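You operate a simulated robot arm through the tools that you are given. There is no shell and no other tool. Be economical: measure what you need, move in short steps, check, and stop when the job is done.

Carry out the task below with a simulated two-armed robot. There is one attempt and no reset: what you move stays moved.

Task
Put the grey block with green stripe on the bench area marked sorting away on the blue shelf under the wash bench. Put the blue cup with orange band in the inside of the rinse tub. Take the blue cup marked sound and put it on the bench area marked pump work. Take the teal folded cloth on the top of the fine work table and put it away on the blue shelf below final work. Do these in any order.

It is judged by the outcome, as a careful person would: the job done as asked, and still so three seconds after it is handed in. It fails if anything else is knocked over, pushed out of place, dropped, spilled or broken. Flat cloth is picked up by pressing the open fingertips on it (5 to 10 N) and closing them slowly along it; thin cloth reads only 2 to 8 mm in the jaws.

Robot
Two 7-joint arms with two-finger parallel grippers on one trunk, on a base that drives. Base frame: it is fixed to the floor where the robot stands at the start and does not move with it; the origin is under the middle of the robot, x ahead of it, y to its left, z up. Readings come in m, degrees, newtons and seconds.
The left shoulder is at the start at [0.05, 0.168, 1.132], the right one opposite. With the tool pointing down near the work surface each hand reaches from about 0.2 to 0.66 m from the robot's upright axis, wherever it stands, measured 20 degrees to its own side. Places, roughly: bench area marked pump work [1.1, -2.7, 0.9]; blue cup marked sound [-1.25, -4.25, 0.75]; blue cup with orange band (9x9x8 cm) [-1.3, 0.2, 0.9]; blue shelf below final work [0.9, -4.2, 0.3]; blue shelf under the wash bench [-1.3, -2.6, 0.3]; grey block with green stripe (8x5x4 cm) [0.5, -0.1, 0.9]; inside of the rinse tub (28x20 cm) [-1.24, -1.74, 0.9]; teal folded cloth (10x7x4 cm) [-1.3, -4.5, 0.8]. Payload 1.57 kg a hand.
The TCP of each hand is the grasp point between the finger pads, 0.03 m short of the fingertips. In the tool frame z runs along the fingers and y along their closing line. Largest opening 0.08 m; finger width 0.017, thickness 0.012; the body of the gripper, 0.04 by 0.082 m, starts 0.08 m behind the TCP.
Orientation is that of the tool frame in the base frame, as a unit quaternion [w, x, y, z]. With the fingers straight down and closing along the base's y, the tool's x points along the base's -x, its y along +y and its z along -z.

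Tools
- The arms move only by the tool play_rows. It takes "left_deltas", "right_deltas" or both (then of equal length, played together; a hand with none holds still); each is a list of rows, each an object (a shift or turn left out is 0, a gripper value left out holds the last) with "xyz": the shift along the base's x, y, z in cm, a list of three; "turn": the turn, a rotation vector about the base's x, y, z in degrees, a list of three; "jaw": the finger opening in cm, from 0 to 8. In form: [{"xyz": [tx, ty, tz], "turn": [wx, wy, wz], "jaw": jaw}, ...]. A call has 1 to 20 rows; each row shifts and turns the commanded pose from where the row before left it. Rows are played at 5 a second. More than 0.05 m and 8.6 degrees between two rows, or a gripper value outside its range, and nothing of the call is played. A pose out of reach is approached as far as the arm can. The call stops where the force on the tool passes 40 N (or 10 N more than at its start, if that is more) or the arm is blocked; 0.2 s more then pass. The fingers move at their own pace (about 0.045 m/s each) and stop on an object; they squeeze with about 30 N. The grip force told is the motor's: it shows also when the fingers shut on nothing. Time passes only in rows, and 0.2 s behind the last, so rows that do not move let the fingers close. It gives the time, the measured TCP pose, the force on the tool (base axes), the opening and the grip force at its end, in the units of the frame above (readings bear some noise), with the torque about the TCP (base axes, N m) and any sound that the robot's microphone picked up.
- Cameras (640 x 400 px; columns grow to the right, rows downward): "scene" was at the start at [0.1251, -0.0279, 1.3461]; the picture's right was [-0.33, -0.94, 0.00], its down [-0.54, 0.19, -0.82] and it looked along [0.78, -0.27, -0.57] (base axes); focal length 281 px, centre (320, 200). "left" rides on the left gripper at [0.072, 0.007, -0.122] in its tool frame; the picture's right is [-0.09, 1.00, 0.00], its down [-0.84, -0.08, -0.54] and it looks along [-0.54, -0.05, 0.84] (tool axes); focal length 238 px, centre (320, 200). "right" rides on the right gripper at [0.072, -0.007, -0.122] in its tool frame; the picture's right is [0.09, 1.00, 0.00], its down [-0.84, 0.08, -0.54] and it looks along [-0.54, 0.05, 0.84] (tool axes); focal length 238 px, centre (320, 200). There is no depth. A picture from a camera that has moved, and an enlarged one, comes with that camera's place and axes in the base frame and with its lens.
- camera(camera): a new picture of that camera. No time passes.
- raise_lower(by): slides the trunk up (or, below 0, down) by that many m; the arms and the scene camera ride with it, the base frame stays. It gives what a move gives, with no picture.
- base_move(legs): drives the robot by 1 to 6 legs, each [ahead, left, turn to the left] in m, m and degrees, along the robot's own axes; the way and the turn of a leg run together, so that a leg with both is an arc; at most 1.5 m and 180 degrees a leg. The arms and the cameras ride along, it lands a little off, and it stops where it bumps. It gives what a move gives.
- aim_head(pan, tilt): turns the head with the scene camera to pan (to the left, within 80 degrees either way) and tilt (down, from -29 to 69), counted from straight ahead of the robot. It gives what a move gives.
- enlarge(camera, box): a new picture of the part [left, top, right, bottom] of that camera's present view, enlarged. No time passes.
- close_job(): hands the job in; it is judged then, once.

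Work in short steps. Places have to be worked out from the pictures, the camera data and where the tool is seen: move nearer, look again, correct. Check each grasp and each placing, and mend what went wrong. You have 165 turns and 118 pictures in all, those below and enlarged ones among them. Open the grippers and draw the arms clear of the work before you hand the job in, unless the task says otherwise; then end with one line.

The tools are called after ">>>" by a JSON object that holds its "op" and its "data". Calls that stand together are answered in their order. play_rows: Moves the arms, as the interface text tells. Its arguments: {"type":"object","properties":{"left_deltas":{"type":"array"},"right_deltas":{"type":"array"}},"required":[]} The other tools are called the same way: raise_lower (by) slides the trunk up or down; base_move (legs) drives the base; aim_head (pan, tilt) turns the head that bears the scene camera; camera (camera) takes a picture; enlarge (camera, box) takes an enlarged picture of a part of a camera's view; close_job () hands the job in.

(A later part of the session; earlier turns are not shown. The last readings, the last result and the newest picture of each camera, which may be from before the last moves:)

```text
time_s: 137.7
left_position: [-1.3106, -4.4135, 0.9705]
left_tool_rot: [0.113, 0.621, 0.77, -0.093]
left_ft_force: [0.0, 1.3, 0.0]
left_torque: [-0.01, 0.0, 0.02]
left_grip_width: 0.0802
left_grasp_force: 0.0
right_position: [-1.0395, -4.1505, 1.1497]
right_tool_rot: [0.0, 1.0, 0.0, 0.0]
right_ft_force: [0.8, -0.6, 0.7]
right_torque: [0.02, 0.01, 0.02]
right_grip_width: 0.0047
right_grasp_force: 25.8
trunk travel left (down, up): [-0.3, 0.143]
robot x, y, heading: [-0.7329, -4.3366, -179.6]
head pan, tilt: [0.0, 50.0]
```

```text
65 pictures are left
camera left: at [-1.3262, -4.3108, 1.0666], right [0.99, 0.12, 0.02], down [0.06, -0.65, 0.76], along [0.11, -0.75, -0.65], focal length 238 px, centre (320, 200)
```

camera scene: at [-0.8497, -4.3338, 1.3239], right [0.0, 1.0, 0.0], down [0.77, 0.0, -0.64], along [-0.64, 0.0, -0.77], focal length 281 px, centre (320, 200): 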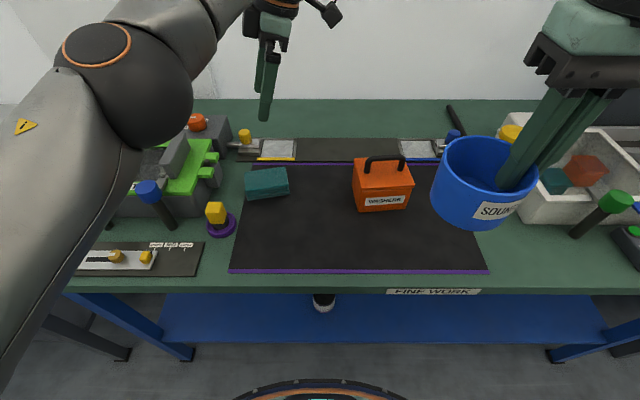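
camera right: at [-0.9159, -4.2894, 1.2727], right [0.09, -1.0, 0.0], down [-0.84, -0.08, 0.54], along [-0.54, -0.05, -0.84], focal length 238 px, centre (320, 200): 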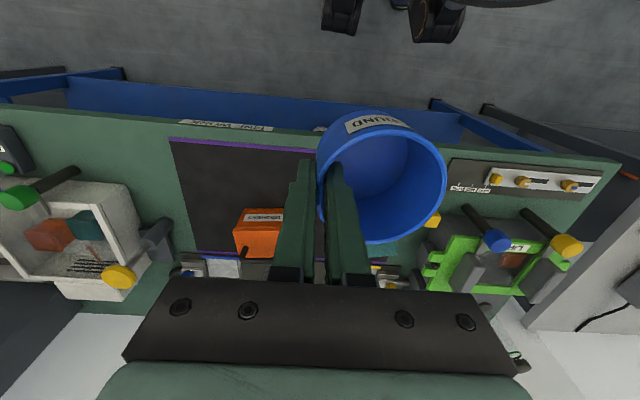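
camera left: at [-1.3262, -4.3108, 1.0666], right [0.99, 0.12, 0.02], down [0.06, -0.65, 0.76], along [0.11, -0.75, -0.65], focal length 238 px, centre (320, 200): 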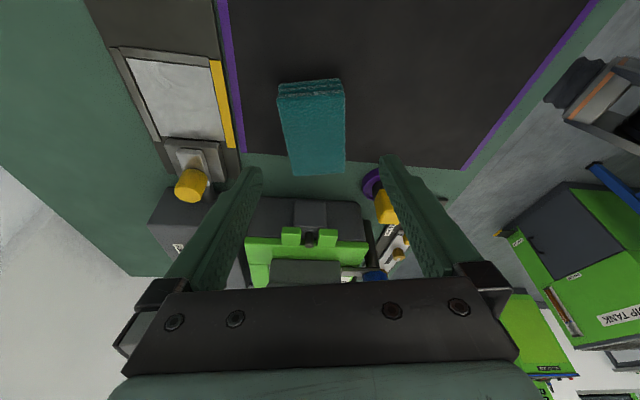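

Alignment: cloth centre (-1.306, -4.469), yaw 10.5°. I correct the yaw by -1.5° and descend most of the way along the tool axis, then check.

>>> {"op": "play_rows", "data": {"left_deltas": [{"turn": [0, 0, -1.5], "xyz": [0.1, -1, -2.6]}, {"xyz": [0.1, -1, -2.6]}, {"xyz": [0.1, -1, -2.6]}, {"xyz": [0.1, -0.8, -2]}, {}]}}

>>> {"op": "camera", "data": {"camera": "left"}}

>>> {"op": "enlarge", "data": {"camera": "scene", "box": [190, 110, 350, 210]}}

```text
time_s: 138.9
left_position: [-1.306, -4.4519, 0.8715]
left_tool_rot: [0.111, 0.631, 0.762, -0.095]
left_ft_force: [0.5, 0.5, -0.2]
left_torque: [0.01, 0.02, 0.02]
left_grip_width: 0.08
left_grasp_force: 0.0
right_position: [-1.0389, -4.1499, 1.1486]
right_tool_rot: [0.0, 1.0, 0.001, 0.0]
right_ft_force: [-0.1, 0.3, -0.9]
right_torque: [0.03, 0.01, -0.04]
right_grip_width: 0.0051
right_grasp_force: 25.3
trunk travel left (down, up): [-0.3, 0.143]
robot x, y, heading: [-0.7325, -4.3337, -179.8]
head pan, tilt: [0.0, 50.0]
```

```text
64 pictures are left
camera left: at [-1.3193, -4.349, 0.9669], right [0.99, 0.1, 0.02], down [0.05, -0.65, 0.76], along [0.09, -0.76, -0.65], focal length 238 px, centre (320, 200)
```

left: 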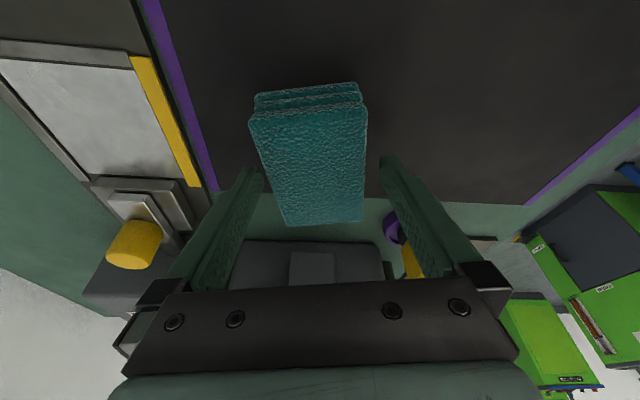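

```text
4.00 times, centred on (270, 160) of scene
camera zoom: at [-0.8497, -4.3337, 1.324], right [0.0, 1.0, 0.0], down [0.77, 0.0, -0.64], along [-0.64, 0.0, -0.77], focal length 1124 px, centre (520, 360)
```

zoom: 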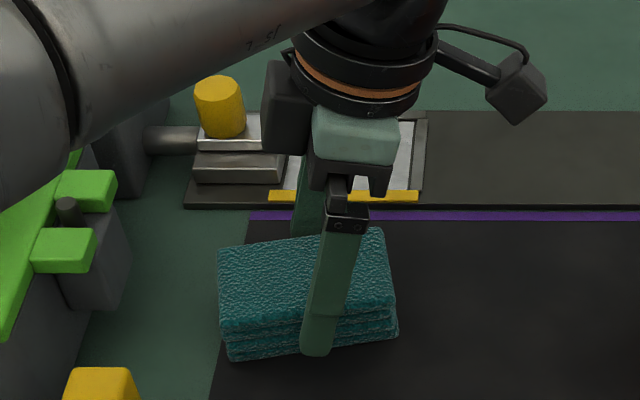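

The fingers straddle the cloth well. I shift 3 mm toward -x and descend the last 4 cm carefully.

>>> {"op": "play_rows", "data": {"left_deltas": [{"xyz": [-0.2, -0.5, -1.5]}, {"xyz": [0, -0.5, -1.2]}, {"xyz": [0, -0.3, -0.8]}, {"xyz": [0, -0.2, -0.4]}, {}]}}

>>> {"op": "camera", "data": {"camera": "left"}}

>>> {"op": "enlarge", "data": {"camera": "scene", "box": [190, 110, 350, 210]}}

```text
time_s: 139.7
left_position: [-1.3092, -4.4609, 0.8509]
left_tool_rot: [0.107, 0.631, 0.762, -0.093]
left_ft_force: [11.7, 1.3, 19.4]
left_torque: [0.17, -1.2, 0.13]
left_grip_width: 0.0802
left_grasp_force: 0.2
right_position: [-1.0382, -4.1493, 1.1502]
right_tool_rot: [0.002, 1.0, 0.001, -0.001]
right_ft_force: [-0.4, 0.1, -0.1]
right_torque: [0.0, 0.0, -0.04]
right_grip_width: 0.0054
right_grasp_force: 25.1
trunk travel left (down, up): [-0.3, 0.143]
robot x, y, heading: [-0.7361, -4.3376, -179.9]
head pan, tilt: [0.0, 50.0]
stopped in row 3 (left hand): the force on the tool passed its limit (the readings are from after the stop); the commanded pose is now the measured one
```

```text
62 pictures are left
camera left: at [-1.3219, -4.3571, 0.9482], right [0.99, 0.1, 0.02], down [0.05, -0.65, 0.76], along [0.09, -0.75, -0.65], focal length 238 px, centre (320, 200)
```

left: 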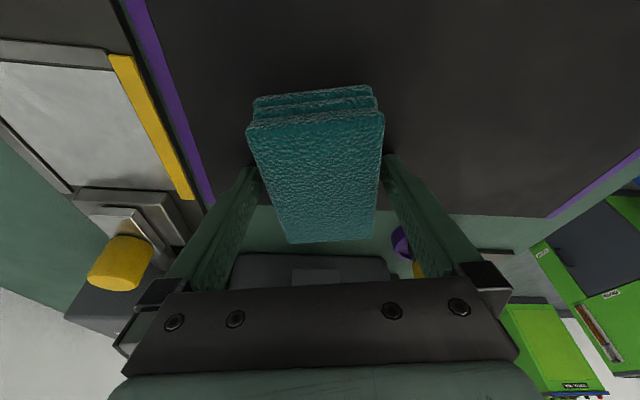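

```text
4.00 times, centred on (270, 160) of scene
camera zoom: at [-0.8475, -4.3337, 1.3244], right [0.0, 1.0, 0.0], down [0.76, 0.0, -0.64], along [-0.64, 0.0, -0.76], focal length 1124 px, centre (520, 360)
```

zoom: 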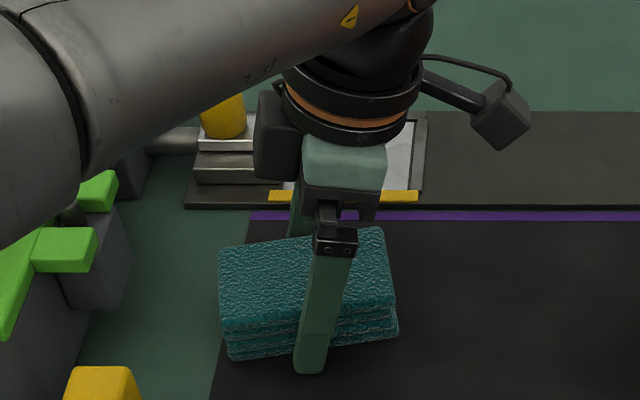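

Contact at TCP 0.851 means the fingertips are on the table (table ≈ 0.82, cloth top ≈ 0.86). I raise 4 mm and close slowly.

>>> {"op": "play_rows", "data": {"left_deltas": [{"xyz": [0, 0, 0.4]}, {"jaw": 7.2}, {"jaw": 6.6}, {"jaw": 6.0}, {"jaw": 5.4}, {"jaw": 4.8}, {"jaw": 4.2}, {}, {}]}}

>>> {"op": "camera", "data": {"camera": "left"}}

```text
time_s: 141.7
left_position: [-1.3119, -4.4594, 0.8517]
left_tool_rot: [0.107, 0.631, 0.763, -0.095]
left_ft_force: [-0.8, 1.2, 4.2]
left_torque: [0.07, -0.12, 0.04]
left_grip_width: 0.0642
left_grasp_force: 30.0
right_position: [-1.0387, -4.1497, 1.1497]
right_tool_rot: [0.001, 1.0, 0.0, 0.0]
right_ft_force: [0.1, 0.1, -0.3]
right_torque: [0.02, 0.01, -0.03]
right_grip_width: 0.0049
right_grasp_force: 25.2
trunk travel left (down, up): [-0.3, 0.143]
robot x, y, heading: [-0.7348, -4.3321, -179.9]
head pan, tilt: [0.0, 50.0]
```

```text
60 pictures are left
camera left: at [-1.3236, -4.3577, 0.9482], right [0.99, 0.1, 0.02], down [0.05, -0.65, 0.76], along [0.09, -0.75, -0.65], focal length 238 px, centre (320, 200)
```

left: 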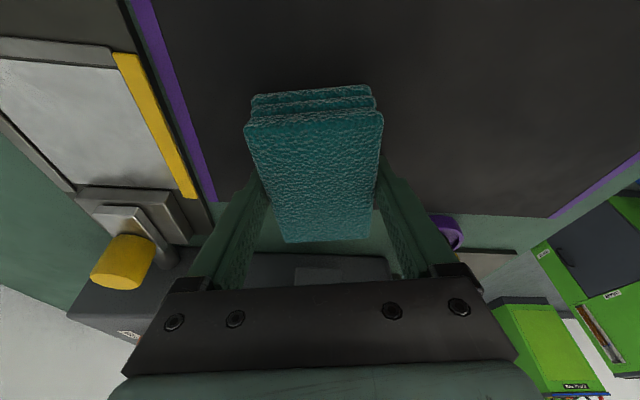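

Firm grip at 6.4 cm. I lift and draw back toward the robot.

>>> {"op": "play_rows", "data": {"left_deltas": [{"xyz": [0, 0, 1]}, {"xyz": [0, 0, 2]}, {"xyz": [0, 0, 3]}, {"xyz": [0, 0, 3]}, {"xyz": [1, 0, 3]}, {"xyz": [2, 0, 4]}, {"xyz": [3, 0, 4]}, {"xyz": [4, -0.5, 4]}, {"xyz": [4, -0.5, 3]}, {"xyz": [4, -0.5, 0]}, {}]}}

>>> {"op": "camera", "data": {"camera": "left"}}

>>> {"op": "camera", "data": {"camera": "scene"}}

```text
refused: row 8 steps farther than a row can; nothing moved
```

```text
59 pictures are left
camera left: at [-1.3236, -4.3577, 0.9482], right [0.99, 0.1, 0.02], down [0.05, -0.65, 0.76], along [0.09, -0.75, -0.65], focal length 238 px, centre (320, 200)
```

left: 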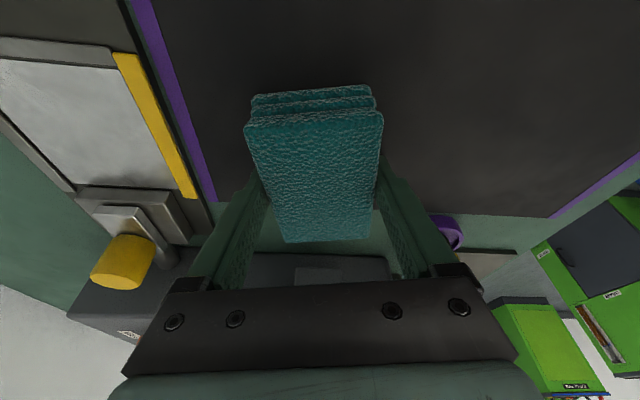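

```text
58 pictures are left
camera scene: at [-0.8495, -4.3335, 1.324], right [0.0, 1.0, 0.0], down [0.77, 0.0, -0.64], along [-0.64, 0.0, -0.77], focal length 281 px, centre (320, 200)
```

scene: 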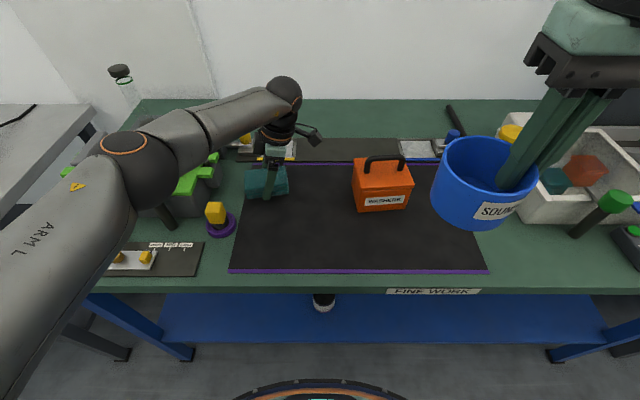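

A row was too long; I repeat with smaller steps.

>>> {"op": "play_rows", "data": {"left_deltas": [{"xyz": [0, 0, 1]}, {"xyz": [0, 0, 2]}, {"xyz": [0, 0, 3]}, {"xyz": [0, 0, 3]}, {"xyz": [1, 0, 3]}, {"xyz": [2, 0, 3.5]}, {"xyz": [3, 0, 3.5]}, {"xyz": [3.5, -0.5, 3]}, {"xyz": [4, -0.5, 2]}, {"xyz": [4, -0.5, 0]}, {}]}}

>>> {"op": "camera", "data": {"camera": "left"}}

```text
time_s: 144.1
left_position: [-1.1361, -4.472, 1.0935]
left_tool_rot: [0.107, 0.631, 0.763, -0.094]
left_ft_force: [-0.1, -0.2, -0.4]
left_torque: [-0.01, -0.02, 0.04]
left_grip_width: 0.0641
left_grasp_force: 30.1
right_position: [-1.0385, -4.1488, 1.1491]
right_tool_rot: [0.0, 1.0, -0.001, 0.0]
right_ft_force: [-0.3, 0.3, 0.1]
right_torque: [0.0, 0.03, -0.01]
right_grip_width: 0.0048
right_grasp_force: 25.4
trunk travel left (down, up): [-0.3, 0.143]
robot x, y, heading: [-0.7351, -4.3325, -179.8]
head pan, tilt: [0.0, 50.0]
```

```text
57 pictures are left
camera left: at [-1.1482, -4.3697, 1.1902], right [0.99, 0.1, 0.02], down [0.05, -0.65, 0.76], along [0.09, -0.75, -0.65], focal length 238 px, centre (320, 200)
```

left: 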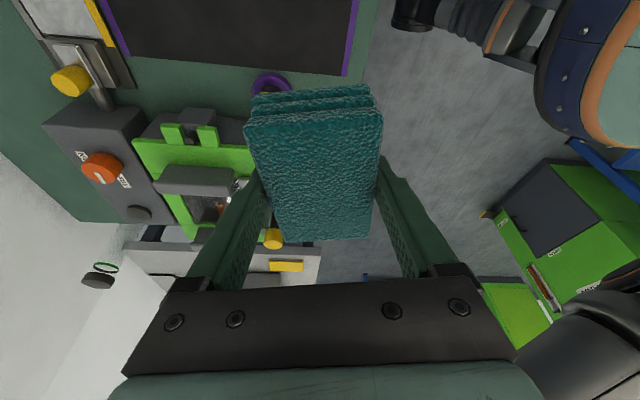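

Held. I rotate the left hand back to default yaw (pitched forward 20°) while tucking it in.

>>> {"op": "play_rows", "data": {"left_deltas": [{"turn": [0, 0, -7.73], "xyz": [0.4, -0.8, 0.5]}, {"turn": [0, 0, -7.73], "xyz": [0.4, -0.8, 0.5]}, {"turn": [0, 0, -7.73], "xyz": [0.4, -0.8, 0.5]}, {"turn": [0, 0, -7.73], "xyz": [0.4, -0.8, 0.5]}, {"turn": [0, 0, -7.73], "xyz": [0.4, -0.8, 0.5]}, {"turn": [0, 0, -7.73], "xyz": [0.4, -0.8, 0.5]}, {"turn": [0, 0, -7.73], "xyz": [0.4, -0.8, 0.5]}, {"turn": [0, 0, -7.73], "xyz": [0.4, -0.8, 0.5]}, {"turn": [0, 0, -7.73], "xyz": [0.4, -0.8, 0.5]}, {"turn": [0, 0, -7.73], "xyz": [0.4, -0.8, 0.5]}, {"turn": [0, 0, -7.73], "xyz": [0.4, -0.8, 0.5]}, {"turn": [0, 0, -7.73], "xyz": [0.4, -0.8, 0.5]}, {"turn": [0, 0, -7.73], "xyz": [0.4, -0.8, 0.5]}, {}]}}

>>> {"op": "base_move", "data": {"legs": [[-0.4, 0, 0], [0, 0, -90]]}}

>>> {"op": "aim_head", "data": {"pan": -60, "tilt": 25}}

>>> {"op": "camera", "data": {"camera": "scene"}}

```text
time_s: 147.1
left_position: [-1.0831, -4.5805, 1.1557]
left_tool_rot: [-0.004, 0.99, 0.003, -0.142]
left_ft_force: [-0.2, -0.5, 0.0]
left_torque: [0.02, -0.03, 0.03]
left_grip_width: 0.0639
left_grasp_force: 29.5
right_position: [-1.0398, -4.1502, 1.1508]
right_tool_rot: [0.001, 1.0, 0.0, 0.0]
right_ft_force: [-0.2, 0.8, -0.8]
right_torque: [0.0, 0.01, 0.02]
right_grip_width: 0.0048
right_grasp_force: 25.4
trunk travel left (down, up): [-0.3, 0.143]
robot x, y, heading: [-0.7354, -4.334, -180.0]
head pan, tilt: [0.0, 50.0]
```

```text
time_s: 153.3
left_position: [-0.5963, -3.9935, 1.1558]
left_tool_rot: [-0.101, 0.716, -0.684, -0.099]
left_ft_force: [0.1, -0.5, 0.6]
left_torque: [0.01, 0.01, 0.03]
left_grip_width: 0.0641
left_grasp_force: 30.2
right_position: [-0.1637, -4.0205, 1.1493]
right_tool_rot: [0.0, 0.721, -0.693, -0.001]
right_ft_force: [-0.2, -0.3, -0.6]
right_torque: [-0.02, -0.01, 0.08]
right_grip_width: 0.0046
right_grasp_force: 24.9
trunk travel left (down, up): [-0.3, 0.143]
robot x, y, heading: [-0.3382, -4.3352, 92.4]
head pan, tilt: [0.0, 50.0]
```

```text
time_s: 154.6
left_position: [-0.5959, -3.9939, 1.1559]
left_tool_rot: [-0.101, 0.715, -0.684, -0.099]
left_ft_force: [0.3, 0.0, -1.0]
left_torque: [0.02, 0.02, -0.01]
left_grip_width: 0.064
left_grasp_force: 29.6
right_position: [-0.1647, -4.0206, 1.1493]
right_tool_rot: [0.0, 0.721, -0.693, -0.001]
right_ft_force: [-0.1, -0.5, 0.1]
right_torque: [-0.01, 0.03, -0.02]
right_grip_width: 0.0044
right_grasp_force: 25.1
trunk travel left (down, up): [-0.3, 0.143]
robot x, y, heading: [-0.3398, -4.3301, 92.6]
head pan, tilt: [-60.0, 25.0]
```

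```text
56 pictures are left
camera scene: at [-0.2589, -4.242, 1.3614], right [0.54, -0.84, 0.0], down [-0.36, -0.23, -0.91], along [0.76, 0.49, -0.42], focal length 281 px, centre (320, 200)
```

scene: 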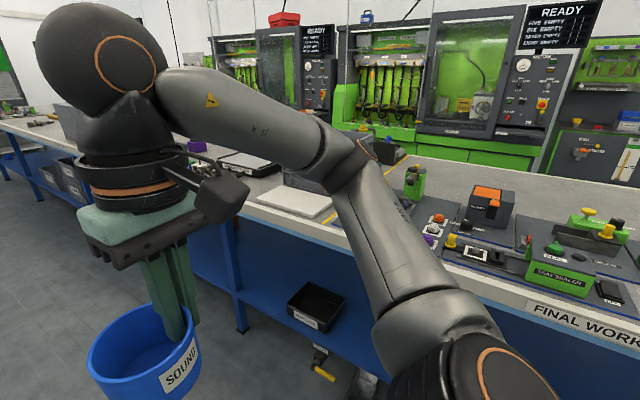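

Final work bench is ahead-right. I turn another 90° to face it and look.

>>> {"op": "base_move", "data": {"legs": [[0, 0, -92.5]]}}

>>> {"op": "aim_head", "data": {"pan": 0, "tilt": 35}}

>>> {"op": "camera", "data": {"camera": "scene"}}

```text
time_s: 158.8
left_position: [0.0086, -4.0797, 1.1569]
left_tool_rot: [0.142, -0.009, 0.99, -0.002]
left_ft_force: [-0.5, -0.6, -0.3]
left_torque: [0.03, -0.01, -0.02]
left_grip_width: 0.0642
left_grasp_force: 29.5
right_position: [-0.03, -4.5137, 1.1496]
right_tool_rot: [0.0, -0.007, 1.0, 0.001]
right_ft_force: [0.0, 0.6, -0.4]
right_torque: [-0.02, 0.02, 0.02]
right_grip_width: 0.0044
right_grasp_force: 25.0
trunk travel left (down, up): [-0.3, 0.143]
robot x, y, heading: [-0.338, -4.3345, 1.2]
head pan, tilt: [-60.0, 25.0]
```

```text
time_s: 160.2
left_position: [0.0088, -4.0818, 1.1559]
left_tool_rot: [0.142, -0.01, 0.99, -0.003]
left_ft_force: [0.9, 0.1, 0.5]
left_torque: [-0.03, 0.02, 0.03]
left_grip_width: 0.064
left_grasp_force: 30.2
right_position: [-0.0294, -4.5126, 1.15]
right_tool_rot: [0.0, -0.007, 1.0, 0.0]
right_ft_force: [-0.5, 0.7, -0.7]
right_torque: [0.0, -0.02, 0.02]
right_grip_width: 0.0046
right_grasp_force: 25.0
trunk travel left (down, up): [-0.3, 0.143]
robot x, y, heading: [-0.3372, -4.3297, 1.0]
head pan, tilt: [0.0, 35.0]
```

```text
55 pictures are left
camera scene: at [-0.2068, -4.3293, 1.3457], right [0.02, -1.0, 0.0], down [-0.57, -0.01, -0.82], along [0.82, 0.01, -0.57], focal length 281 px, centre (320, 200)
```

scene: 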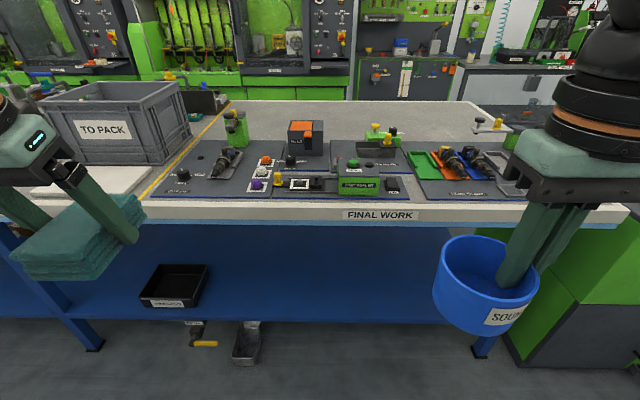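

The shelf is free right of the black bin (bin at y ≈ -3.67); the shelf edge is at x ≈ 0.45 and the bench edge at x ≈ 0.40. I raise the cup hand, drive to x ≈ -0.08 and lower the trunk.

>>> {"op": "play_rows", "data": {"right_deltas": [{"xyz": [-0.5, 0, 3]}, {"xyz": [-0.5, 0, 3]}, {"xyz": [-0.5, 0, 3]}, {"xyz": [-0.5, 0, 3]}, {}], "left_deltas": [{"xyz": [-1, -0.7, 0]}, {"xyz": [-1, -0.7, 0]}, {"xyz": [-1, -0.7, 0]}, {"xyz": [-1, -0.7, 0]}, {}]}}

>>> {"op": "base_move", "data": {"legs": [[0.25, 0, -1]]}}

>>> {"op": "raise_lower", "data": {"by": -0.29}}

>>> {"op": "aim_head", "data": {"pan": 15, "tilt": 45}}

>>> {"op": "camera", "data": {"camera": "scene"}}

```text
time_s: 161.3
left_position: [-0.031, -4.1091, 1.1553]
left_tool_rot: [0.143, -0.009, 0.99, -0.003]
left_ft_force: [-0.2, -0.2, 0.3]
left_torque: [-0.01, 0.01, 0.01]
left_grip_width: 0.0642
left_grasp_force: 30.2
right_position: [-0.0494, -4.515, 1.2711]
right_tool_rot: [0.0, -0.007, 1.0, 0.001]
right_ft_force: [0.7, 0.6, 0.3]
right_torque: [-0.03, 0.0, -0.01]
right_grip_width: 0.0044
right_grasp_force: 25.3
trunk travel left (down, up): [-0.3, 0.143]
robot x, y, heading: [-0.3335, -4.3334, 1.0]
head pan, tilt: [0.0, 35.0]
```

```text
time_s: 163.1
left_position: [0.2168, -4.1134, 1.156]
left_tool_rot: [0.142, 0.0, 0.99, -0.004]
left_ft_force: [0.4, -0.1, -0.6]
left_torque: [-0.04, -0.03, -0.03]
left_grip_width: 0.0639
left_grasp_force: 30.3
right_position: [0.1913, -4.5176, 1.2705]
right_tool_rot: [0.0, 0.002, 1.0, 0.001]
right_ft_force: [0.0, 0.0, -0.7]
right_torque: [-0.04, -0.01, 0.0]
right_grip_width: 0.0044
right_grasp_force: 25.0
trunk travel left (down, up): [-0.3, 0.143]
robot x, y, heading: [-0.0968, -4.3328, -0.1]
head pan, tilt: [0.0, 35.0]
```

```text
time_s: 166.1
left_position: [0.2168, -4.1128, 0.8652]
left_tool_rot: [0.143, 0.0, 0.99, -0.004]
left_ft_force: [0.7, -0.3, -0.8]
left_torque: [0.02, 0.0, -0.03]
left_grip_width: 0.0642
left_grasp_force: 29.5
right_position: [0.1905, -4.517, 0.9815]
right_tool_rot: [-0.001, 0.002, 1.0, 0.001]
right_ft_force: [-0.8, 0.0, -0.6]
right_torque: [-0.01, -0.02, 0.0]
right_grip_width: 0.0044
right_grasp_force: 24.2
trunk travel left (down, up): [-0.01, 0.433]
robot x, y, heading: [-0.0926, -4.3319, -0.4]
head pan, tilt: [0.0, 35.0]
```

```text
time_s: 166.8
left_position: [0.2169, -4.1127, 0.8648]
left_tool_rot: [0.142, 0.0, 0.99, -0.004]
left_ft_force: [0.6, -0.2, 0.3]
left_torque: [0.05, -0.02, -0.04]
left_grip_width: 0.064
left_grasp_force: 30.1
right_position: [0.1892, -4.5175, 0.982]
right_tool_rot: [0.0, 0.001, 1.0, 0.001]
right_ft_force: [-0.2, -0.3, -0.2]
right_torque: [-0.01, -0.01, -0.02]
right_grip_width: 0.0042
right_grasp_force: 24.5
trunk travel left (down, up): [-0.01, 0.433]
robot x, y, heading: [-0.0919, -4.3309, -0.3]
head pan, tilt: [15.0, 45.0]
```

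```text
54 pictures are left
camera scene: at [0.027, -4.3086, 1.0409], right [0.26, -0.97, 0.0], down [-0.68, -0.18, -0.71], along [0.68, 0.18, -0.71], focal length 281 px, centre (320, 200)
```

scene: 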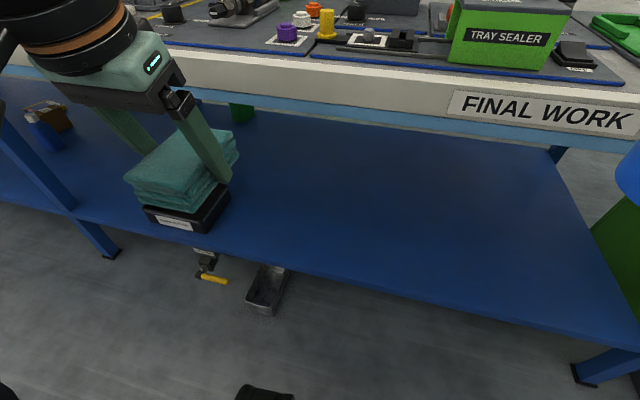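

Clear shelf area. I lower the left hand in front of the shelf.

>>> {"op": "play_rows", "data": {"left_deltas": [{"xyz": [1.5, 0, -4.5]}, {"xyz": [1.5, 0, -4.5]}, {"xyz": [1, 0, -4.5]}, {"xyz": [0.5, 0, -4.5]}, {"xyz": [0, 0, -4.5]}, {"xyz": [0, 0, -4.5]}, {"xyz": [0, 0, -4.5]}, {"xyz": [0, 0, -4.5]}, {}]}}

>>> {"op": "camera", "data": {"camera": "scene"}}

>>> {"op": "camera", "data": {"camera": "left"}}

```text
time_s: 168.8
left_position: [0.2598, -4.1118, 0.5095]
left_tool_rot: [0.143, 0.0, 0.99, -0.004]
left_ft_force: [1.0, -0.6, -0.2]
left_torque: [0.02, -0.01, 0.03]
left_grip_width: 0.0639
left_grasp_force: 29.9
right_position: [0.1901, -4.5182, 0.9802]
right_tool_rot: [0.0, 0.002, 1.0, 0.0]
right_ft_force: [0.7, 0.2, -0.1]
right_torque: [-0.01, -0.04, -0.03]
right_grip_width: 0.0037
right_grasp_force: 24.2
trunk travel left (down, up): [-0.01, 0.433]
robot x, y, heading: [-0.0947, -4.3283, -0.2]
head pan, tilt: [15.0, 45.0]
```

```text
53 pictures are left
camera scene: at [0.027, -4.3086, 1.0409], right [0.26, -0.97, 0.0], down [-0.68, -0.18, -0.71], along [0.68, 0.18, -0.71], focal length 281 px, centre (320, 200)
```

scene: 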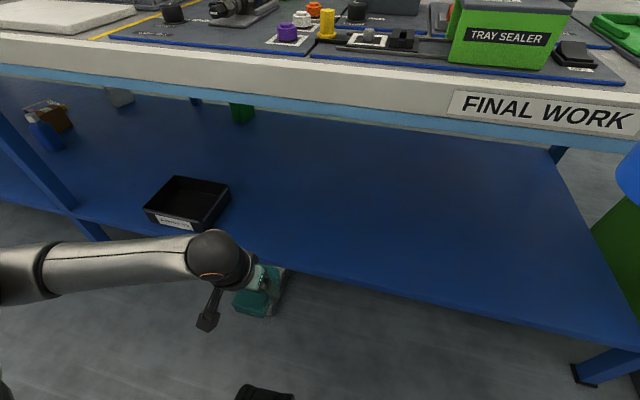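

```text
52 pictures are left
camera left: at [0.1558, -4.106, 0.6061], right [0.09, 1.0, 0.02], down [0.65, -0.07, 0.76], along [0.75, -0.06, -0.65], focal length 238 px, centre (320, 200)
```

left: 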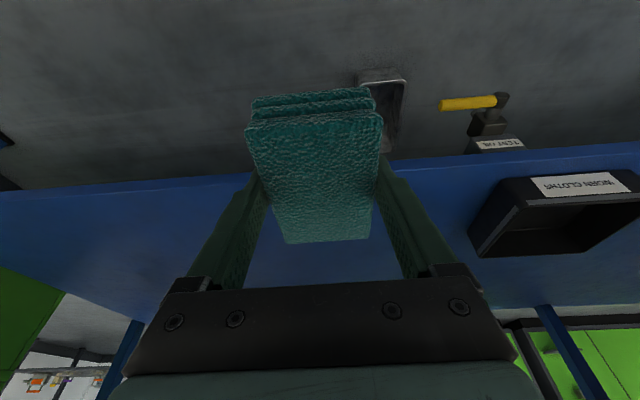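

I extend the hand 14 cm forward and drive the base 9 cm ahead.

>>> {"op": "play_rows", "data": {"left_deltas": [{"xyz": [3, -0.5, -0.5]}, {"xyz": [4, -0.5, -0.5]}, {"xyz": [4, -0.5, -0.5]}, {"xyz": [3, -0.5, -0.5]}, {}]}}

>>> {"op": "base_move", "data": {"legs": [[0.09, 0, 0]]}}

>>> {"op": "camera", "data": {"camera": "scene"}}

>>> {"op": "camera", "data": {"camera": "left"}}

```text
time_s: 170.0
left_position: [0.4016, -4.1318, 0.4878]
left_tool_rot: [0.143, 0.0, 0.99, -0.004]
left_ft_force: [-0.6, -0.4, 0.3]
left_torque: [-0.03, 0.0, -0.02]
left_grip_width: 0.0642
left_grasp_force: 29.8
right_position: [0.1898, -4.5181, 0.981]
right_tool_rot: [0.0, 0.002, 1.0, 0.0]
right_ft_force: [0.6, 0.0, 0.1]
right_torque: [0.01, -0.03, 0.01]
right_grip_width: 0.0036
right_grasp_force: 24.7
trunk travel left (down, up): [-0.01, 0.433]
robot x, y, heading: [-0.0986, -4.3311, -0.1]
head pan, tilt: [15.0, 45.0]
```

```text
time_s: 171.1
left_position: [0.4885, -4.1335, 0.4887]
left_tool_rot: [0.142, 0.0, 0.99, -0.004]
left_ft_force: [0.6, 0.2, 0.1]
left_torque: [0.02, 0.01, 0.02]
left_grip_width: 0.0641
left_grasp_force: 29.7
right_position: [0.2797, -4.5182, 0.9808]
right_tool_rot: [0.0, 0.002, 1.0, 0.001]
right_ft_force: [-0.4, -0.1, -0.7]
right_torque: [-0.01, -0.02, 0.0]
right_grip_width: 0.0038
right_grasp_force: 24.8
trunk travel left (down, up): [-0.01, 0.433]
robot x, y, heading: [-0.0082, -4.3326, -0.0]
head pan, tilt: [15.0, 45.0]
```

```text
51 pictures are left
camera scene: at [0.116, -4.3087, 1.0409], right [0.26, -0.97, 0.0], down [-0.68, -0.18, -0.71], along [0.68, 0.18, -0.71], focal length 281 px, centre (320, 200)
```

scene: 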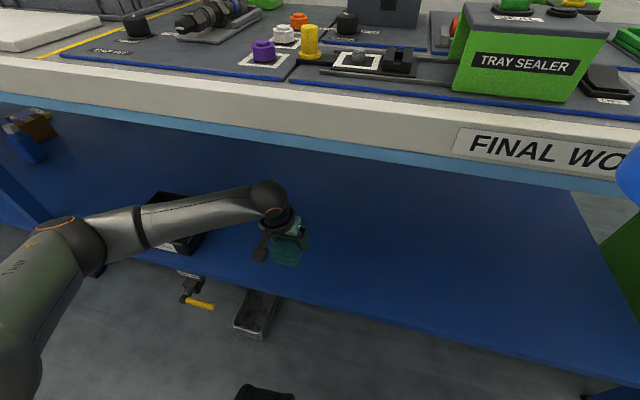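

```text
50 pictures are left
camera left: at [0.3858, -4.126, 0.5847], right [0.09, 1.0, 0.02], down [0.65, -0.07, 0.76], along [0.75, -0.06, -0.65], focal length 238 px, centre (320, 200)
```

left: 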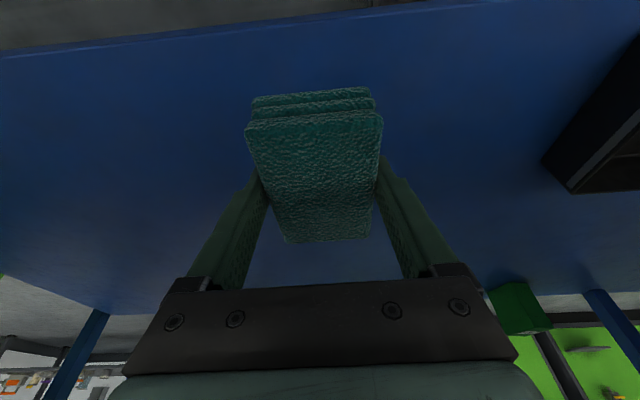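

I move 6 cm further in and lower to about 0.37.

>>> {"op": "play_rows", "data": {"left_deltas": [{"xyz": [3, 0, 0]}, {"xyz": [3.2, 0, 0]}, {"xyz": [0, 0, -4]}, {"xyz": [0, 0, -4]}, {"xyz": [0, 0, -3]}, {"xyz": [0, 0, -1]}, {}]}}

>>> {"op": "camera", "data": {"camera": "left"}}

```text
time_s: 172.7
left_position: [0.5522, -4.1337, 0.3674]
left_tool_rot: [0.142, -0.001, 0.99, -0.003]
left_ft_force: [0.2, 0.0, -0.4]
left_torque: [0.01, 0.04, 0.05]
left_grip_width: 0.064
left_grasp_force: 29.8
right_position: [0.2803, -4.5177, 0.9806]
right_tool_rot: [0.0, 0.003, 1.0, 0.001]
right_ft_force: [-0.1, 0.2, -0.4]
right_torque: [0.0, 0.02, 0.0]
right_grip_width: 0.0039
right_grasp_force: 24.4
trunk travel left (down, up): [-0.01, 0.433]
robot x, y, heading: [-0.0057, -4.331, -0.0]
head pan, tilt: [15.0, 45.0]
```

```text
49 pictures are left
camera left: at [0.4478, -4.1265, 0.4648], right [0.09, 1.0, 0.02], down [0.65, -0.07, 0.76], along [0.75, -0.06, -0.65], focal length 238 px, centre (320, 200)
```

left: 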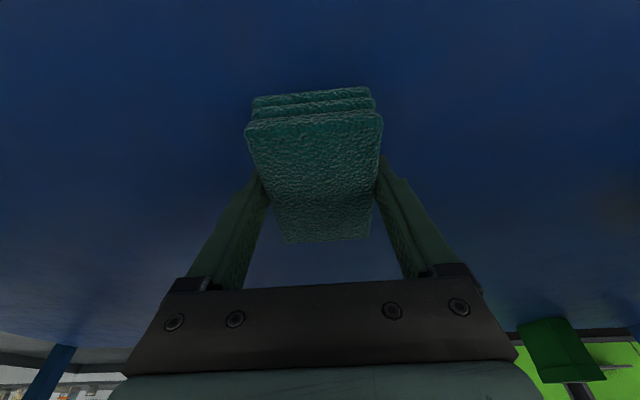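

Now I lower in small steps to contact.

>>> {"op": "play_rows", "data": {"left_deltas": [{"xyz": [0, 0, -0.7]}, {"xyz": [0, 0, -0.7]}, {"xyz": [0, 0, -0.5]}, {"xyz": [0, 0, -0.4]}, {}]}}

```text
time_s: 173.9
left_position: [0.5502, -4.1326, 0.3445]
left_tool_rot: [0.142, 0.0, 0.99, -0.005]
left_ft_force: [0.1, 0.2, 0.6]
left_torque: [0.01, 0.03, -0.04]
left_grip_width: 0.0642
left_grasp_force: 30.1
right_position: [0.2794, -4.5178, 0.9822]
right_tool_rot: [0.0, 0.003, 1.0, 0.001]
right_ft_force: [0.1, -0.2, -0.3]
right_torque: [-0.03, 0.03, -0.03]
right_grip_width: 0.0037
right_grasp_force: 24.1
trunk travel left (down, up): [-0.01, 0.433]
robot x, y, heading: [-0.005, -4.3287, -0.1]
head pan, tilt: [15.0, 45.0]
```

>>> {"op": "play_rows", "data": {"left_deltas": [{"xyz": [0, 0, -0.3]}, {"xyz": [0, 0, -0.3]}, {"xyz": [0, 0, -0.3]}, {"xyz": [0, 0, -0.2]}, {}]}}

```text
time_s: 175.1
left_position: [0.5518, -4.1335, 0.334]
left_tool_rot: [0.142, 0.0, 0.99, -0.004]
left_ft_force: [-0.7, -0.6, 0.2]
left_torque: [0.0, -0.03, -0.05]
left_grip_width: 0.0641
left_grasp_force: 29.8
right_position: [0.279, -4.5176, 0.9806]
right_tool_rot: [0.0, 0.003, 1.0, 0.001]
right_ft_force: [-1.1, -0.4, -1.1]
right_torque: [-0.03, -0.02, -0.03]
right_grip_width: 0.0036
right_grasp_force: 24.4
trunk travel left (down, up): [-0.01, 0.433]
robot x, y, heading: [-0.0066, -4.3311, 0.0]
head pan, tilt: [15.0, 45.0]
```

>>> {"op": "play_rows", "data": {"left_deltas": [{"xyz": [0, 0, -0.3]}, {"xyz": [0, 0, -0.3]}, {"xyz": [0, 0, -0.2]}, {}]}}

```text
time_s: 176.1
left_position: [0.5543, -4.1328, 0.3311]
left_tool_rot: [0.145, -0.002, 0.989, -0.005]
left_ft_force: [-9.5, 0.4, 20.7]
left_torque: [0.74, 0.68, 0.36]
left_grip_width: 0.0641
left_grasp_force: 30.1
right_position: [0.2776, -4.5171, 0.981]
right_tool_rot: [0.001, 0.002, 1.0, 0.001]
right_ft_force: [0.4, -0.7, -1.1]
right_torque: [-0.03, -0.03, -0.02]
right_grip_width: 0.0033
right_grasp_force: 24.7
trunk travel left (down, up): [-0.01, 0.433]
robot x, y, heading: [-0.0037, -4.3322, 0.3]
head pan, tilt: [15.0, 45.0]
stopped in row 4 (left hand): the force on the tool passed its limit (the readings are from after the stop); the commanded pose is now the measured one
```

Contact. I ease up, open, and retreat along the tool axis.

>>> {"op": "play_rows", "data": {"left_deltas": [{"xyz": [0, 0, 0.2]}, {"jaw": 7}, {"jaw": 8}, {}, {}, {"xyz": [-0.6, 0, 2]}, {"xyz": [-0.9, 0, 3]}, {"xyz": [-0.9, 0, 3]}, {"xyz": [-2, 0, 2]}, {}]}}

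>>> {"op": "camera", "data": {"camera": "left"}}

```text
time_s: 178.3
left_position: [0.5103, -4.133, 0.4301]
left_tool_rot: [0.143, -0.001, 0.99, -0.005]
left_ft_force: [-0.3, 0.3, 0.8]
left_torque: [0.0, 0.01, 0.0]
left_grip_width: 0.0801
left_grasp_force: 0.2
right_position: [0.2795, -4.5168, 0.9809]
right_tool_rot: [0.0, 0.001, 1.0, 0.001]
right_ft_force: [-0.5, -0.2, -1.0]
right_torque: [0.0, -0.02, 0.01]
right_grip_width: 0.0034
right_grasp_force: 24.2
trunk travel left (down, up): [-0.01, 0.433]
robot x, y, heading: [-0.0058, -4.3333, -0.1]
head pan, tilt: [15.0, 45.0]
```

```text
48 pictures are left
camera left: at [0.4066, -4.1261, 0.5271], right [0.09, 1.0, 0.02], down [0.65, -0.07, 0.76], along [0.76, -0.06, -0.65], focal length 238 px, centre (320, 200)
```

left: 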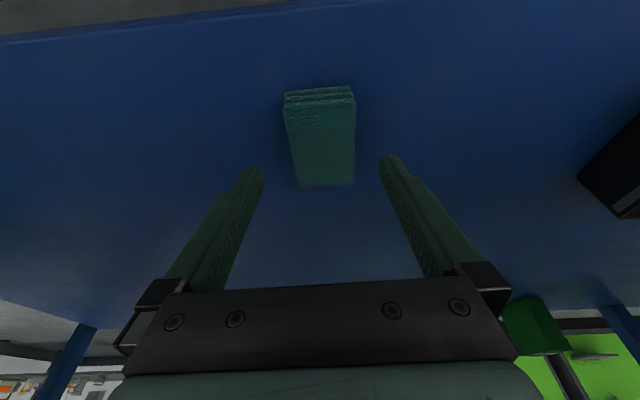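

Cloth sits flat on the shelf. I back out, raise the trunk and the left hand, then drive toward the pump work area.

>>> {"op": "base_move", "data": {"legs": [[-0.3, 0, 0]]}}

>>> {"op": "raise_lower", "data": {"by": 0.29}}

>>> {"op": "play_rows", "data": {"left_deltas": [{"xyz": [-1, 0, 4.7]}, {"xyz": [-1, 0, 4.7]}, {"xyz": [-1, 0, 4.7]}, {"xyz": [-1, 0, 4.7]}, {"xyz": [-1, 0, 4.7]}, {"xyz": [-1, 0, 4.7]}, {"xyz": [-1, 0, 4.7]}, {"xyz": [-1, 0, 4.7]}, {"xyz": [-1, 0, 4.7]}, {"xyz": [-1, 0, 4]}, {}]}}

>>> {"op": "base_move", "data": {"legs": [[0, 0.75, 0], [0, 0.75, 0]]}}

>>> {"op": "aim_head", "data": {"pan": 0, "tilt": 35}}

>>> {"op": "camera", "data": {"camera": "scene"}}

```text
time_s: 180.3
left_position: [0.2087, -4.1315, 0.4309]
left_tool_rot: [0.143, -0.002, 0.99, -0.005]
left_ft_force: [-0.5, 0.8, 0.5]
left_torque: [-0.01, -0.01, -0.01]
left_grip_width: 0.0801
left_grasp_force: 0.1
right_position: [-0.0212, -4.517, 0.9809]
right_tool_rot: [0.0, 0.0, 1.0, 0.002]
right_ft_force: [0.3, -0.2, -0.8]
right_torque: [-0.01, -0.03, 0.01]
right_grip_width: 0.0033
right_grasp_force: 24.4
trunk travel left (down, up): [-0.01, 0.433]
robot x, y, heading: [-0.3023, -4.3307, 0.2]
head pan, tilt: [15.0, 45.0]
```

```text
time_s: 183.2
left_position: [0.2104, -4.132, 0.7205]
left_tool_rot: [0.144, -0.003, 0.99, -0.005]
left_ft_force: [0.1, -0.3, 0.8]
left_torque: [-0.04, -0.01, -0.01]
left_grip_width: 0.0801
left_grasp_force: 0.0
right_position: [-0.021, -4.5165, 1.2696]
right_tool_rot: [0.0, 0.0, 1.0, 0.0]
right_ft_force: [-0.2, -0.1, -0.9]
right_torque: [-0.02, -0.01, 0.01]
right_grip_width: 0.0028
right_grasp_force: 24.1
trunk travel left (down, up): [-0.3, 0.143]
robot x, y, heading: [-0.3034, -4.3304, 0.1]
head pan, tilt: [15.0, 45.0]
```

```text
time_s: 185.6
left_position: [0.1126, -4.1326, 1.1823]
left_tool_rot: [0.143, -0.003, 0.99, -0.004]
left_ft_force: [0.0, 0.2, -0.7]
left_torque: [0.01, -0.02, -0.02]
left_grip_width: 0.08
left_grasp_force: 0.1
right_position: [-0.0202, -4.5173, 1.2705]
right_tool_rot: [0.001, 0.0, 1.0, 0.0]
right_ft_force: [-0.1, 0.5, 0.2]
right_torque: [-0.04, 0.03, -0.04]
right_grip_width: 0.0023
right_grasp_force: 23.2
trunk travel left (down, up): [-0.3, 0.143]
robot x, y, heading: [-0.3086, -4.3336, 0.4]
head pan, tilt: [15.0, 45.0]
```

```text
time_s: 193.3
left_position: [0.1035, -2.6348, 1.1822]
left_tool_rot: [0.144, -0.006, 0.99, -0.003]
left_ft_force: [-0.6, -0.1, -0.7]
left_torque: [-0.03, 0.0, -0.02]
left_grip_width: 0.08
left_grasp_force: 0.0
right_position: [-0.0247, -3.0217, 1.2703]
right_tool_rot: [-0.001, -0.003, 1.0, -0.001]
right_ft_force: [0.4, -0.4, 0.1]
right_torque: [-0.05, -0.03, 0.0]
right_grip_width: 0.0017
right_grasp_force: 23.0
trunk travel left (down, up): [-0.3, 0.143]
robot x, y, heading: [-0.3122, -2.8383, 0.4]
head pan, tilt: [15.0, 45.0]
```

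```text
time_s: 194.1
left_position: [0.1062, -2.6356, 1.1824]
left_tool_rot: [0.143, -0.006, 0.99, -0.005]
left_ft_force: [-0.2, 0.1, 0.1]
left_torque: [0.02, 0.03, 0.01]
left_grip_width: 0.0797
left_grasp_force: 0.0
right_position: [-0.0264, -3.0233, 1.2702]
right_tool_rot: [0.001, -0.003, 1.0, 0.001]
right_ft_force: [-0.1, -0.3, -1.0]
right_torque: [-0.02, -0.01, 0.04]
right_grip_width: 0.0018
right_grasp_force: 23.3
trunk travel left (down, up): [-0.3, 0.143]
robot x, y, heading: [-0.3115, -2.8393, 1.0]
head pan, tilt: [0.0, 35.0]
```

```text
47 pictures are left
camera scene: at [-0.1812, -2.8353, 1.3456], right [0.01, -1.0, 0.0], down [-0.57, -0.01, -0.82], along [0.82, 0.01, -0.57], focal length 281 px, centre (320, 200)
```

scene: 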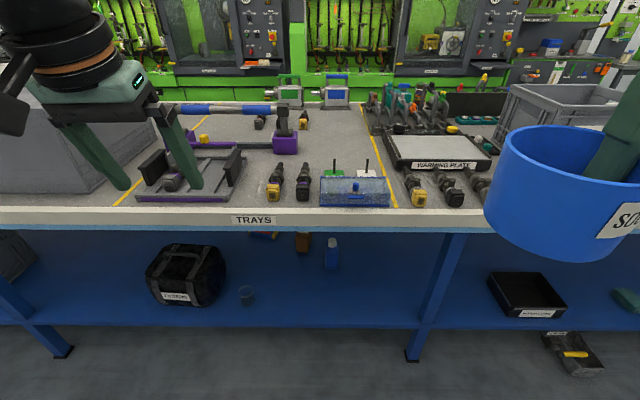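

Here the label is "TRAYS"; the pump work label may be hidden behind a hand. I check the cup in the right camera, and pan the head both ways.

>>> {"op": "camera", "data": {"camera": "right"}}

>>> {"op": "aim_head", "data": {"pan": 45, "tilt": 28}}

>>> {"op": "camera", "data": {"camera": "scene"}}

>>> {"op": "aim_head", "data": {"pan": -40, "tilt": 28}}

>>> {"op": "camera", "data": {"camera": "scene"}}

```text
46 pictures are left
camera right: at [-0.0964, -3.0289, 1.3938], right [-0.1, 1.0, 0.0], down [0.84, 0.08, 0.54], along [0.54, 0.05, -0.84], focal length 238 px, centre (320, 200)
```

right: 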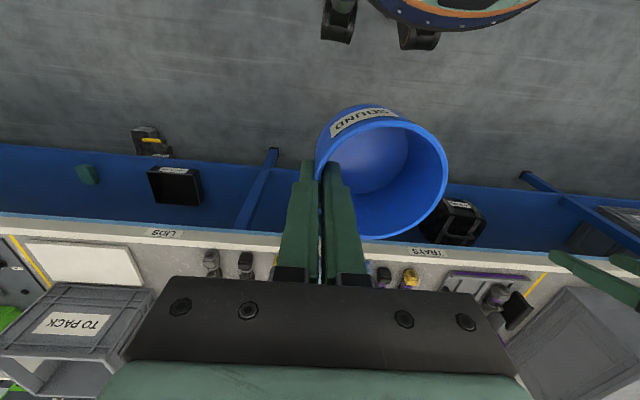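

```text
time_s: 195.2
left_position: [0.104, -2.6352, 1.1824]
left_tool_rot: [0.144, -0.006, 0.989, -0.004]
left_ft_force: [-0.3, 0.7, -0.2]
left_torque: [-0.02, 0.02, 0.0]
left_grip_width: 0.08
left_grasp_force: 0.0
right_position: [-0.0251, -3.0216, 1.2713]
right_tool_rot: [0.0, -0.004, 1.0, 0.0]
right_ft_force: [-0.3, 0.1, -1.2]
right_torque: [0.0, 0.01, 0.01]
right_grip_width: 0.0016
right_grasp_force: 23.6
trunk travel left (down, up): [-0.3, 0.143]
robot x, y, heading: [-0.3146, -2.8385, 0.7]
head pan, tilt: [45.0, 28.0]
```

```text
45 pictures are left
camera scene: at [-0.2054, -2.7711, 1.3566], right [0.71, -0.7, 0.0], down [-0.33, -0.34, -0.88], along [0.62, 0.63, -0.47], focal length 281 px, centre (320, 200)
```

scene: 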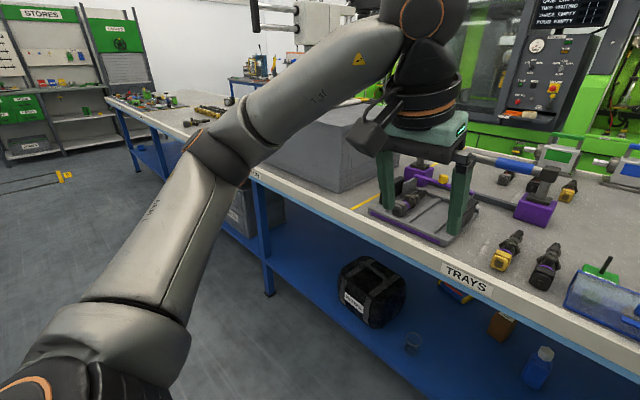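

```text
time_s: 196.8
left_position: [0.1042, -2.6354, 1.1825]
left_tool_rot: [0.144, -0.006, 0.99, -0.004]
left_ft_force: [-0.8, 0.4, 0.7]
left_torque: [-0.01, 0.01, -0.03]
left_grip_width: 0.08
left_grasp_force: 0.0
right_position: [-0.0261, -3.0211, 1.273]
right_tool_rot: [0.0, -0.004, 1.0, 0.001]
right_ft_force: [0.5, -0.8, -0.3]
right_torque: [-0.01, -0.01, 0.0]
right_grip_width: 0.0016
right_grasp_force: 23.4
trunk travel left (down, up): [-0.3, 0.143]
robot x, y, heading: [-0.311, -2.8366, 0.7]
head pan, tilt: [-40.0, 28.0]
```

```text
44 pictures are left
camera scene: at [-0.1987, -2.8941, 1.3566], right [-0.63, -0.77, 0.0], down [-0.36, 0.3, -0.88], along [0.68, -0.56, -0.47], focal length 281 px, centre (320, 200)
```

scene: 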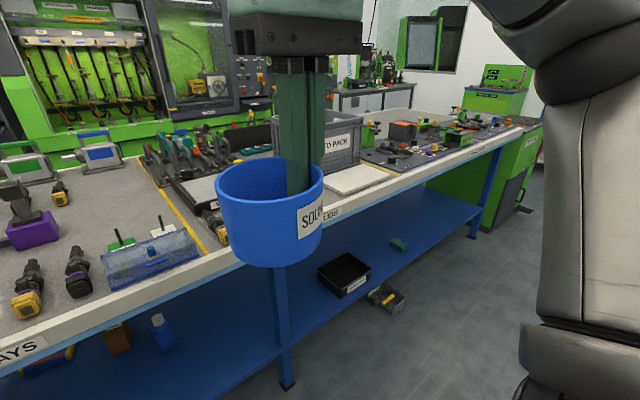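

The cup is unchanged in the grip. The front-edge labels here are TRAYS, LIDS, SORTING and FINAL WORK; pump work at x ≈ 1.1 must be on the far side of this island (back edge ≈ 1.36). I'll go around its y ≈ +1.26 end, so I turn to +y and drive up the aisle.

>>> {"op": "base_move", "data": {"legs": [[0, 0, 89.3], [1.3, 0, 0], [1.3, -0.1, 0], [1.2, 0, 0]]}}

>>> {"op": "aim_head", "data": {"pan": -15, "tilt": 25}}

>>> {"op": "camera", "data": {"camera": "scene"}}

```text
time_s: 219.0
left_position: [-0.5418, 1.3491, 1.1824]
left_tool_rot: [-0.102, 0.722, -0.676, -0.102]
left_ft_force: [-0.4, 0.7, 0.7]
left_torque: [-0.01, -0.01, -0.01]
left_grip_width: 0.0801
left_grasp_force: 0.1
right_position: [-0.151, 1.2418, 1.2708]
right_tool_rot: [0.0, 0.728, -0.686, -0.001]
right_ft_force: [0.0, -0.4, -0.4]
right_torque: [0.02, 0.0, 0.0]
right_grip_width: 0.0016
right_grasp_force: 23.7
trunk travel left (down, up): [-0.3, 0.143]
robot x, y, heading: [-0.3177, 0.9423, 93.9]
head pan, tilt: [-40.0, 28.0]
```

```text
time_s: 219.8
left_position: [-0.5433, 1.3497, 1.1808]
left_tool_rot: [-0.102, 0.723, -0.676, -0.101]
left_ft_force: [0.0, -0.2, -0.3]
left_torque: [0.0, -0.01, -0.03]
left_grip_width: 0.0799
left_grasp_force: 0.1
right_position: [-0.1508, 1.2406, 1.2708]
right_tool_rot: [0.0, 0.727, -0.686, -0.001]
right_ft_force: [-1.2, -0.2, -0.4]
right_torque: [-0.01, -0.01, 0.01]
right_grip_width: 0.0017
right_grasp_force: 23.8
trunk travel left (down, up): [-0.3, 0.143]
robot x, y, heading: [-0.3193, 0.9423, 93.7]
head pan, tilt: [-15.0, 25.0]
```

```text
43 pictures are left
camera scene: at [-0.3018, 1.0771, 1.3614], right [0.98, -0.2, 0.0], down [-0.08, -0.41, -0.91], along [0.18, 0.89, -0.42], focal length 281 px, centre (320, 200)
```

scene: 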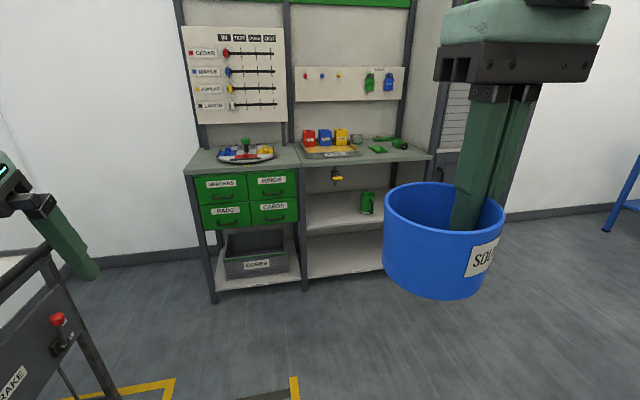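

There's about 1.3 m of free floor between the bench end and the stores rack (front at y ≈ 2.5). I shift right away from the trolley, advance to y ≈ 1.87, turn to face +x and look.

>>> {"op": "base_move", "data": {"legs": [[0, -0.2, -3.7], [0.92, 0, 0], [0, 0, -90]]}}

>>> {"op": "aim_head", "data": {"pan": -20, "tilt": 25}}

>>> {"op": "camera", "data": {"camera": "scene"}}

```text
time_s: 229.7
left_position: [0.2962, 2.0617, 1.1818]
left_tool_rot: [0.143, 0.006, 0.99, -0.006]
left_ft_force: [0.6, 1.1, -1.0]
left_torque: [0.02, 0.0, 0.0]
left_grip_width: 0.0799
left_grasp_force: 0.0
right_position: [0.1574, 1.6794, 1.2703]
right_tool_rot: [0.0, 0.008, 1.0, 0.0]
right_ft_force: [-0.1, -0.1, -0.8]
right_torque: [-0.01, 0.0, 0.0]
right_grip_width: 0.0019
right_grasp_force: 23.9
trunk travel left (down, up): [-0.3, 0.143]
robot x, y, heading: [-0.1218, 1.8707, -0.8]
head pan, tilt: [-15.0, 25.0]
```

```text
time_s: 230.4
left_position: [0.2957, 2.0627, 1.1823]
left_tool_rot: [0.144, 0.005, 0.99, -0.006]
left_ft_force: [-0.5, -0.2, -0.1]
left_torque: [-0.05, 0.01, 0.02]
left_grip_width: 0.0802
left_grasp_force: 0.1
right_position: [0.1576, 1.6799, 1.2712]
right_tool_rot: [0.001, 0.009, 1.0, 0.001]
right_ft_force: [-0.5, -0.4, -0.1]
right_torque: [-0.01, 0.02, 0.03]
right_grip_width: 0.0016
right_grasp_force: 23.7
trunk travel left (down, up): [-0.3, 0.143]
robot x, y, heading: [-0.1223, 1.8689, -1.1]
head pan, tilt: [-20.0, 25.0]
```

```text
42 pictures are left
camera scene: at [0.0039, 1.8371, 1.3614], right [-0.35, -0.94, 0.0], down [-0.4, 0.15, -0.91], along [0.85, -0.32, -0.42], focal length 281 px, centre (320, 200)
```

scene: 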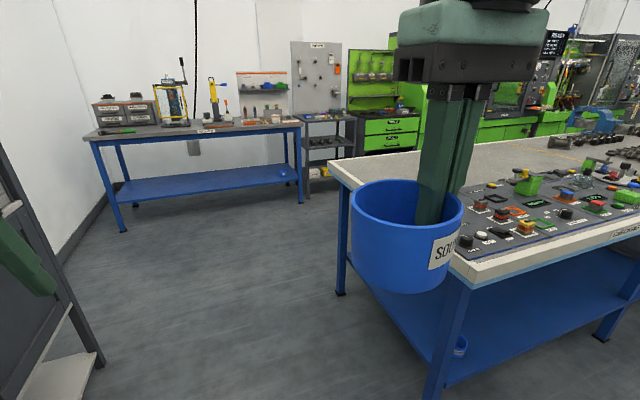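

The far aisle is x ≈ 1.36..2.75. I drive forward to x ≈ 1.95, turn to face -y, and look.

>>> {"op": "base_move", "data": {"legs": [[1.05, 0, 1], [1.02, 0, 0], [0, 0, -90]]}}

>>> {"op": "aim_head", "data": {"pan": 0, "tilt": 20}}

>>> {"op": "camera", "data": {"camera": "scene"}}

```text
time_s: 244.5
left_position: [2.1509, 1.458, 1.1818]
left_tool_rot: [0.099, 0.692, 0.707, -0.104]
left_ft_force: [0.7, 0.0, -0.1]
left_torque: [0.0, 0.03, 0.0]
left_grip_width: 0.0799
left_grasp_force: 0.1
right_position: [1.7648, 1.5848, 1.2701]
right_tool_rot: [0.0, 0.702, 0.712, 0.001]
right_ft_force: [-0.9, 0.3, 0.2]
right_torque: [0.01, 0.02, 0.03]
right_grip_width: 0.0017
right_grasp_force: 23.6
trunk travel left (down, up): [-0.3, 0.143]
robot x, y, heading: [1.9441, 1.8731, -89.0]
head pan, tilt: [-20.0, 25.0]
```

```text
time_s: 245.3
left_position: [2.1507, 1.4573, 1.1822]
left_tool_rot: [0.099, 0.692, 0.707, -0.104]
left_ft_force: [0.1, 0.4, -0.1]
left_torque: [-0.03, 0.03, 0.01]
left_grip_width: 0.0798
left_grasp_force: 0.0
right_position: [1.7649, 1.5858, 1.2713]
right_tool_rot: [0.0, 0.702, 0.712, 0.001]
right_ft_force: [0.4, -0.5, -1.2]
right_torque: [-0.06, 0.01, -0.03]
right_grip_width: 0.0018
right_grasp_force: 23.3
trunk travel left (down, up): [-0.3, 0.143]
robot x, y, heading: [1.9462, 1.8704, -89.1]
head pan, tilt: [0.0, 20.0]
```

```text
41 pictures are left
camera scene: at [1.9501, 1.7398, 1.3695], right [-1.0, -0.02, 0.0], down [-0.01, 0.34, -0.94], along [0.02, -0.94, -0.34], focal length 281 px, centre (320, 200)
```

scene: 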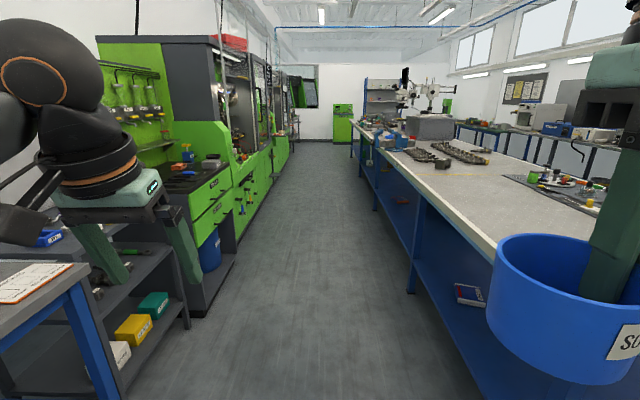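

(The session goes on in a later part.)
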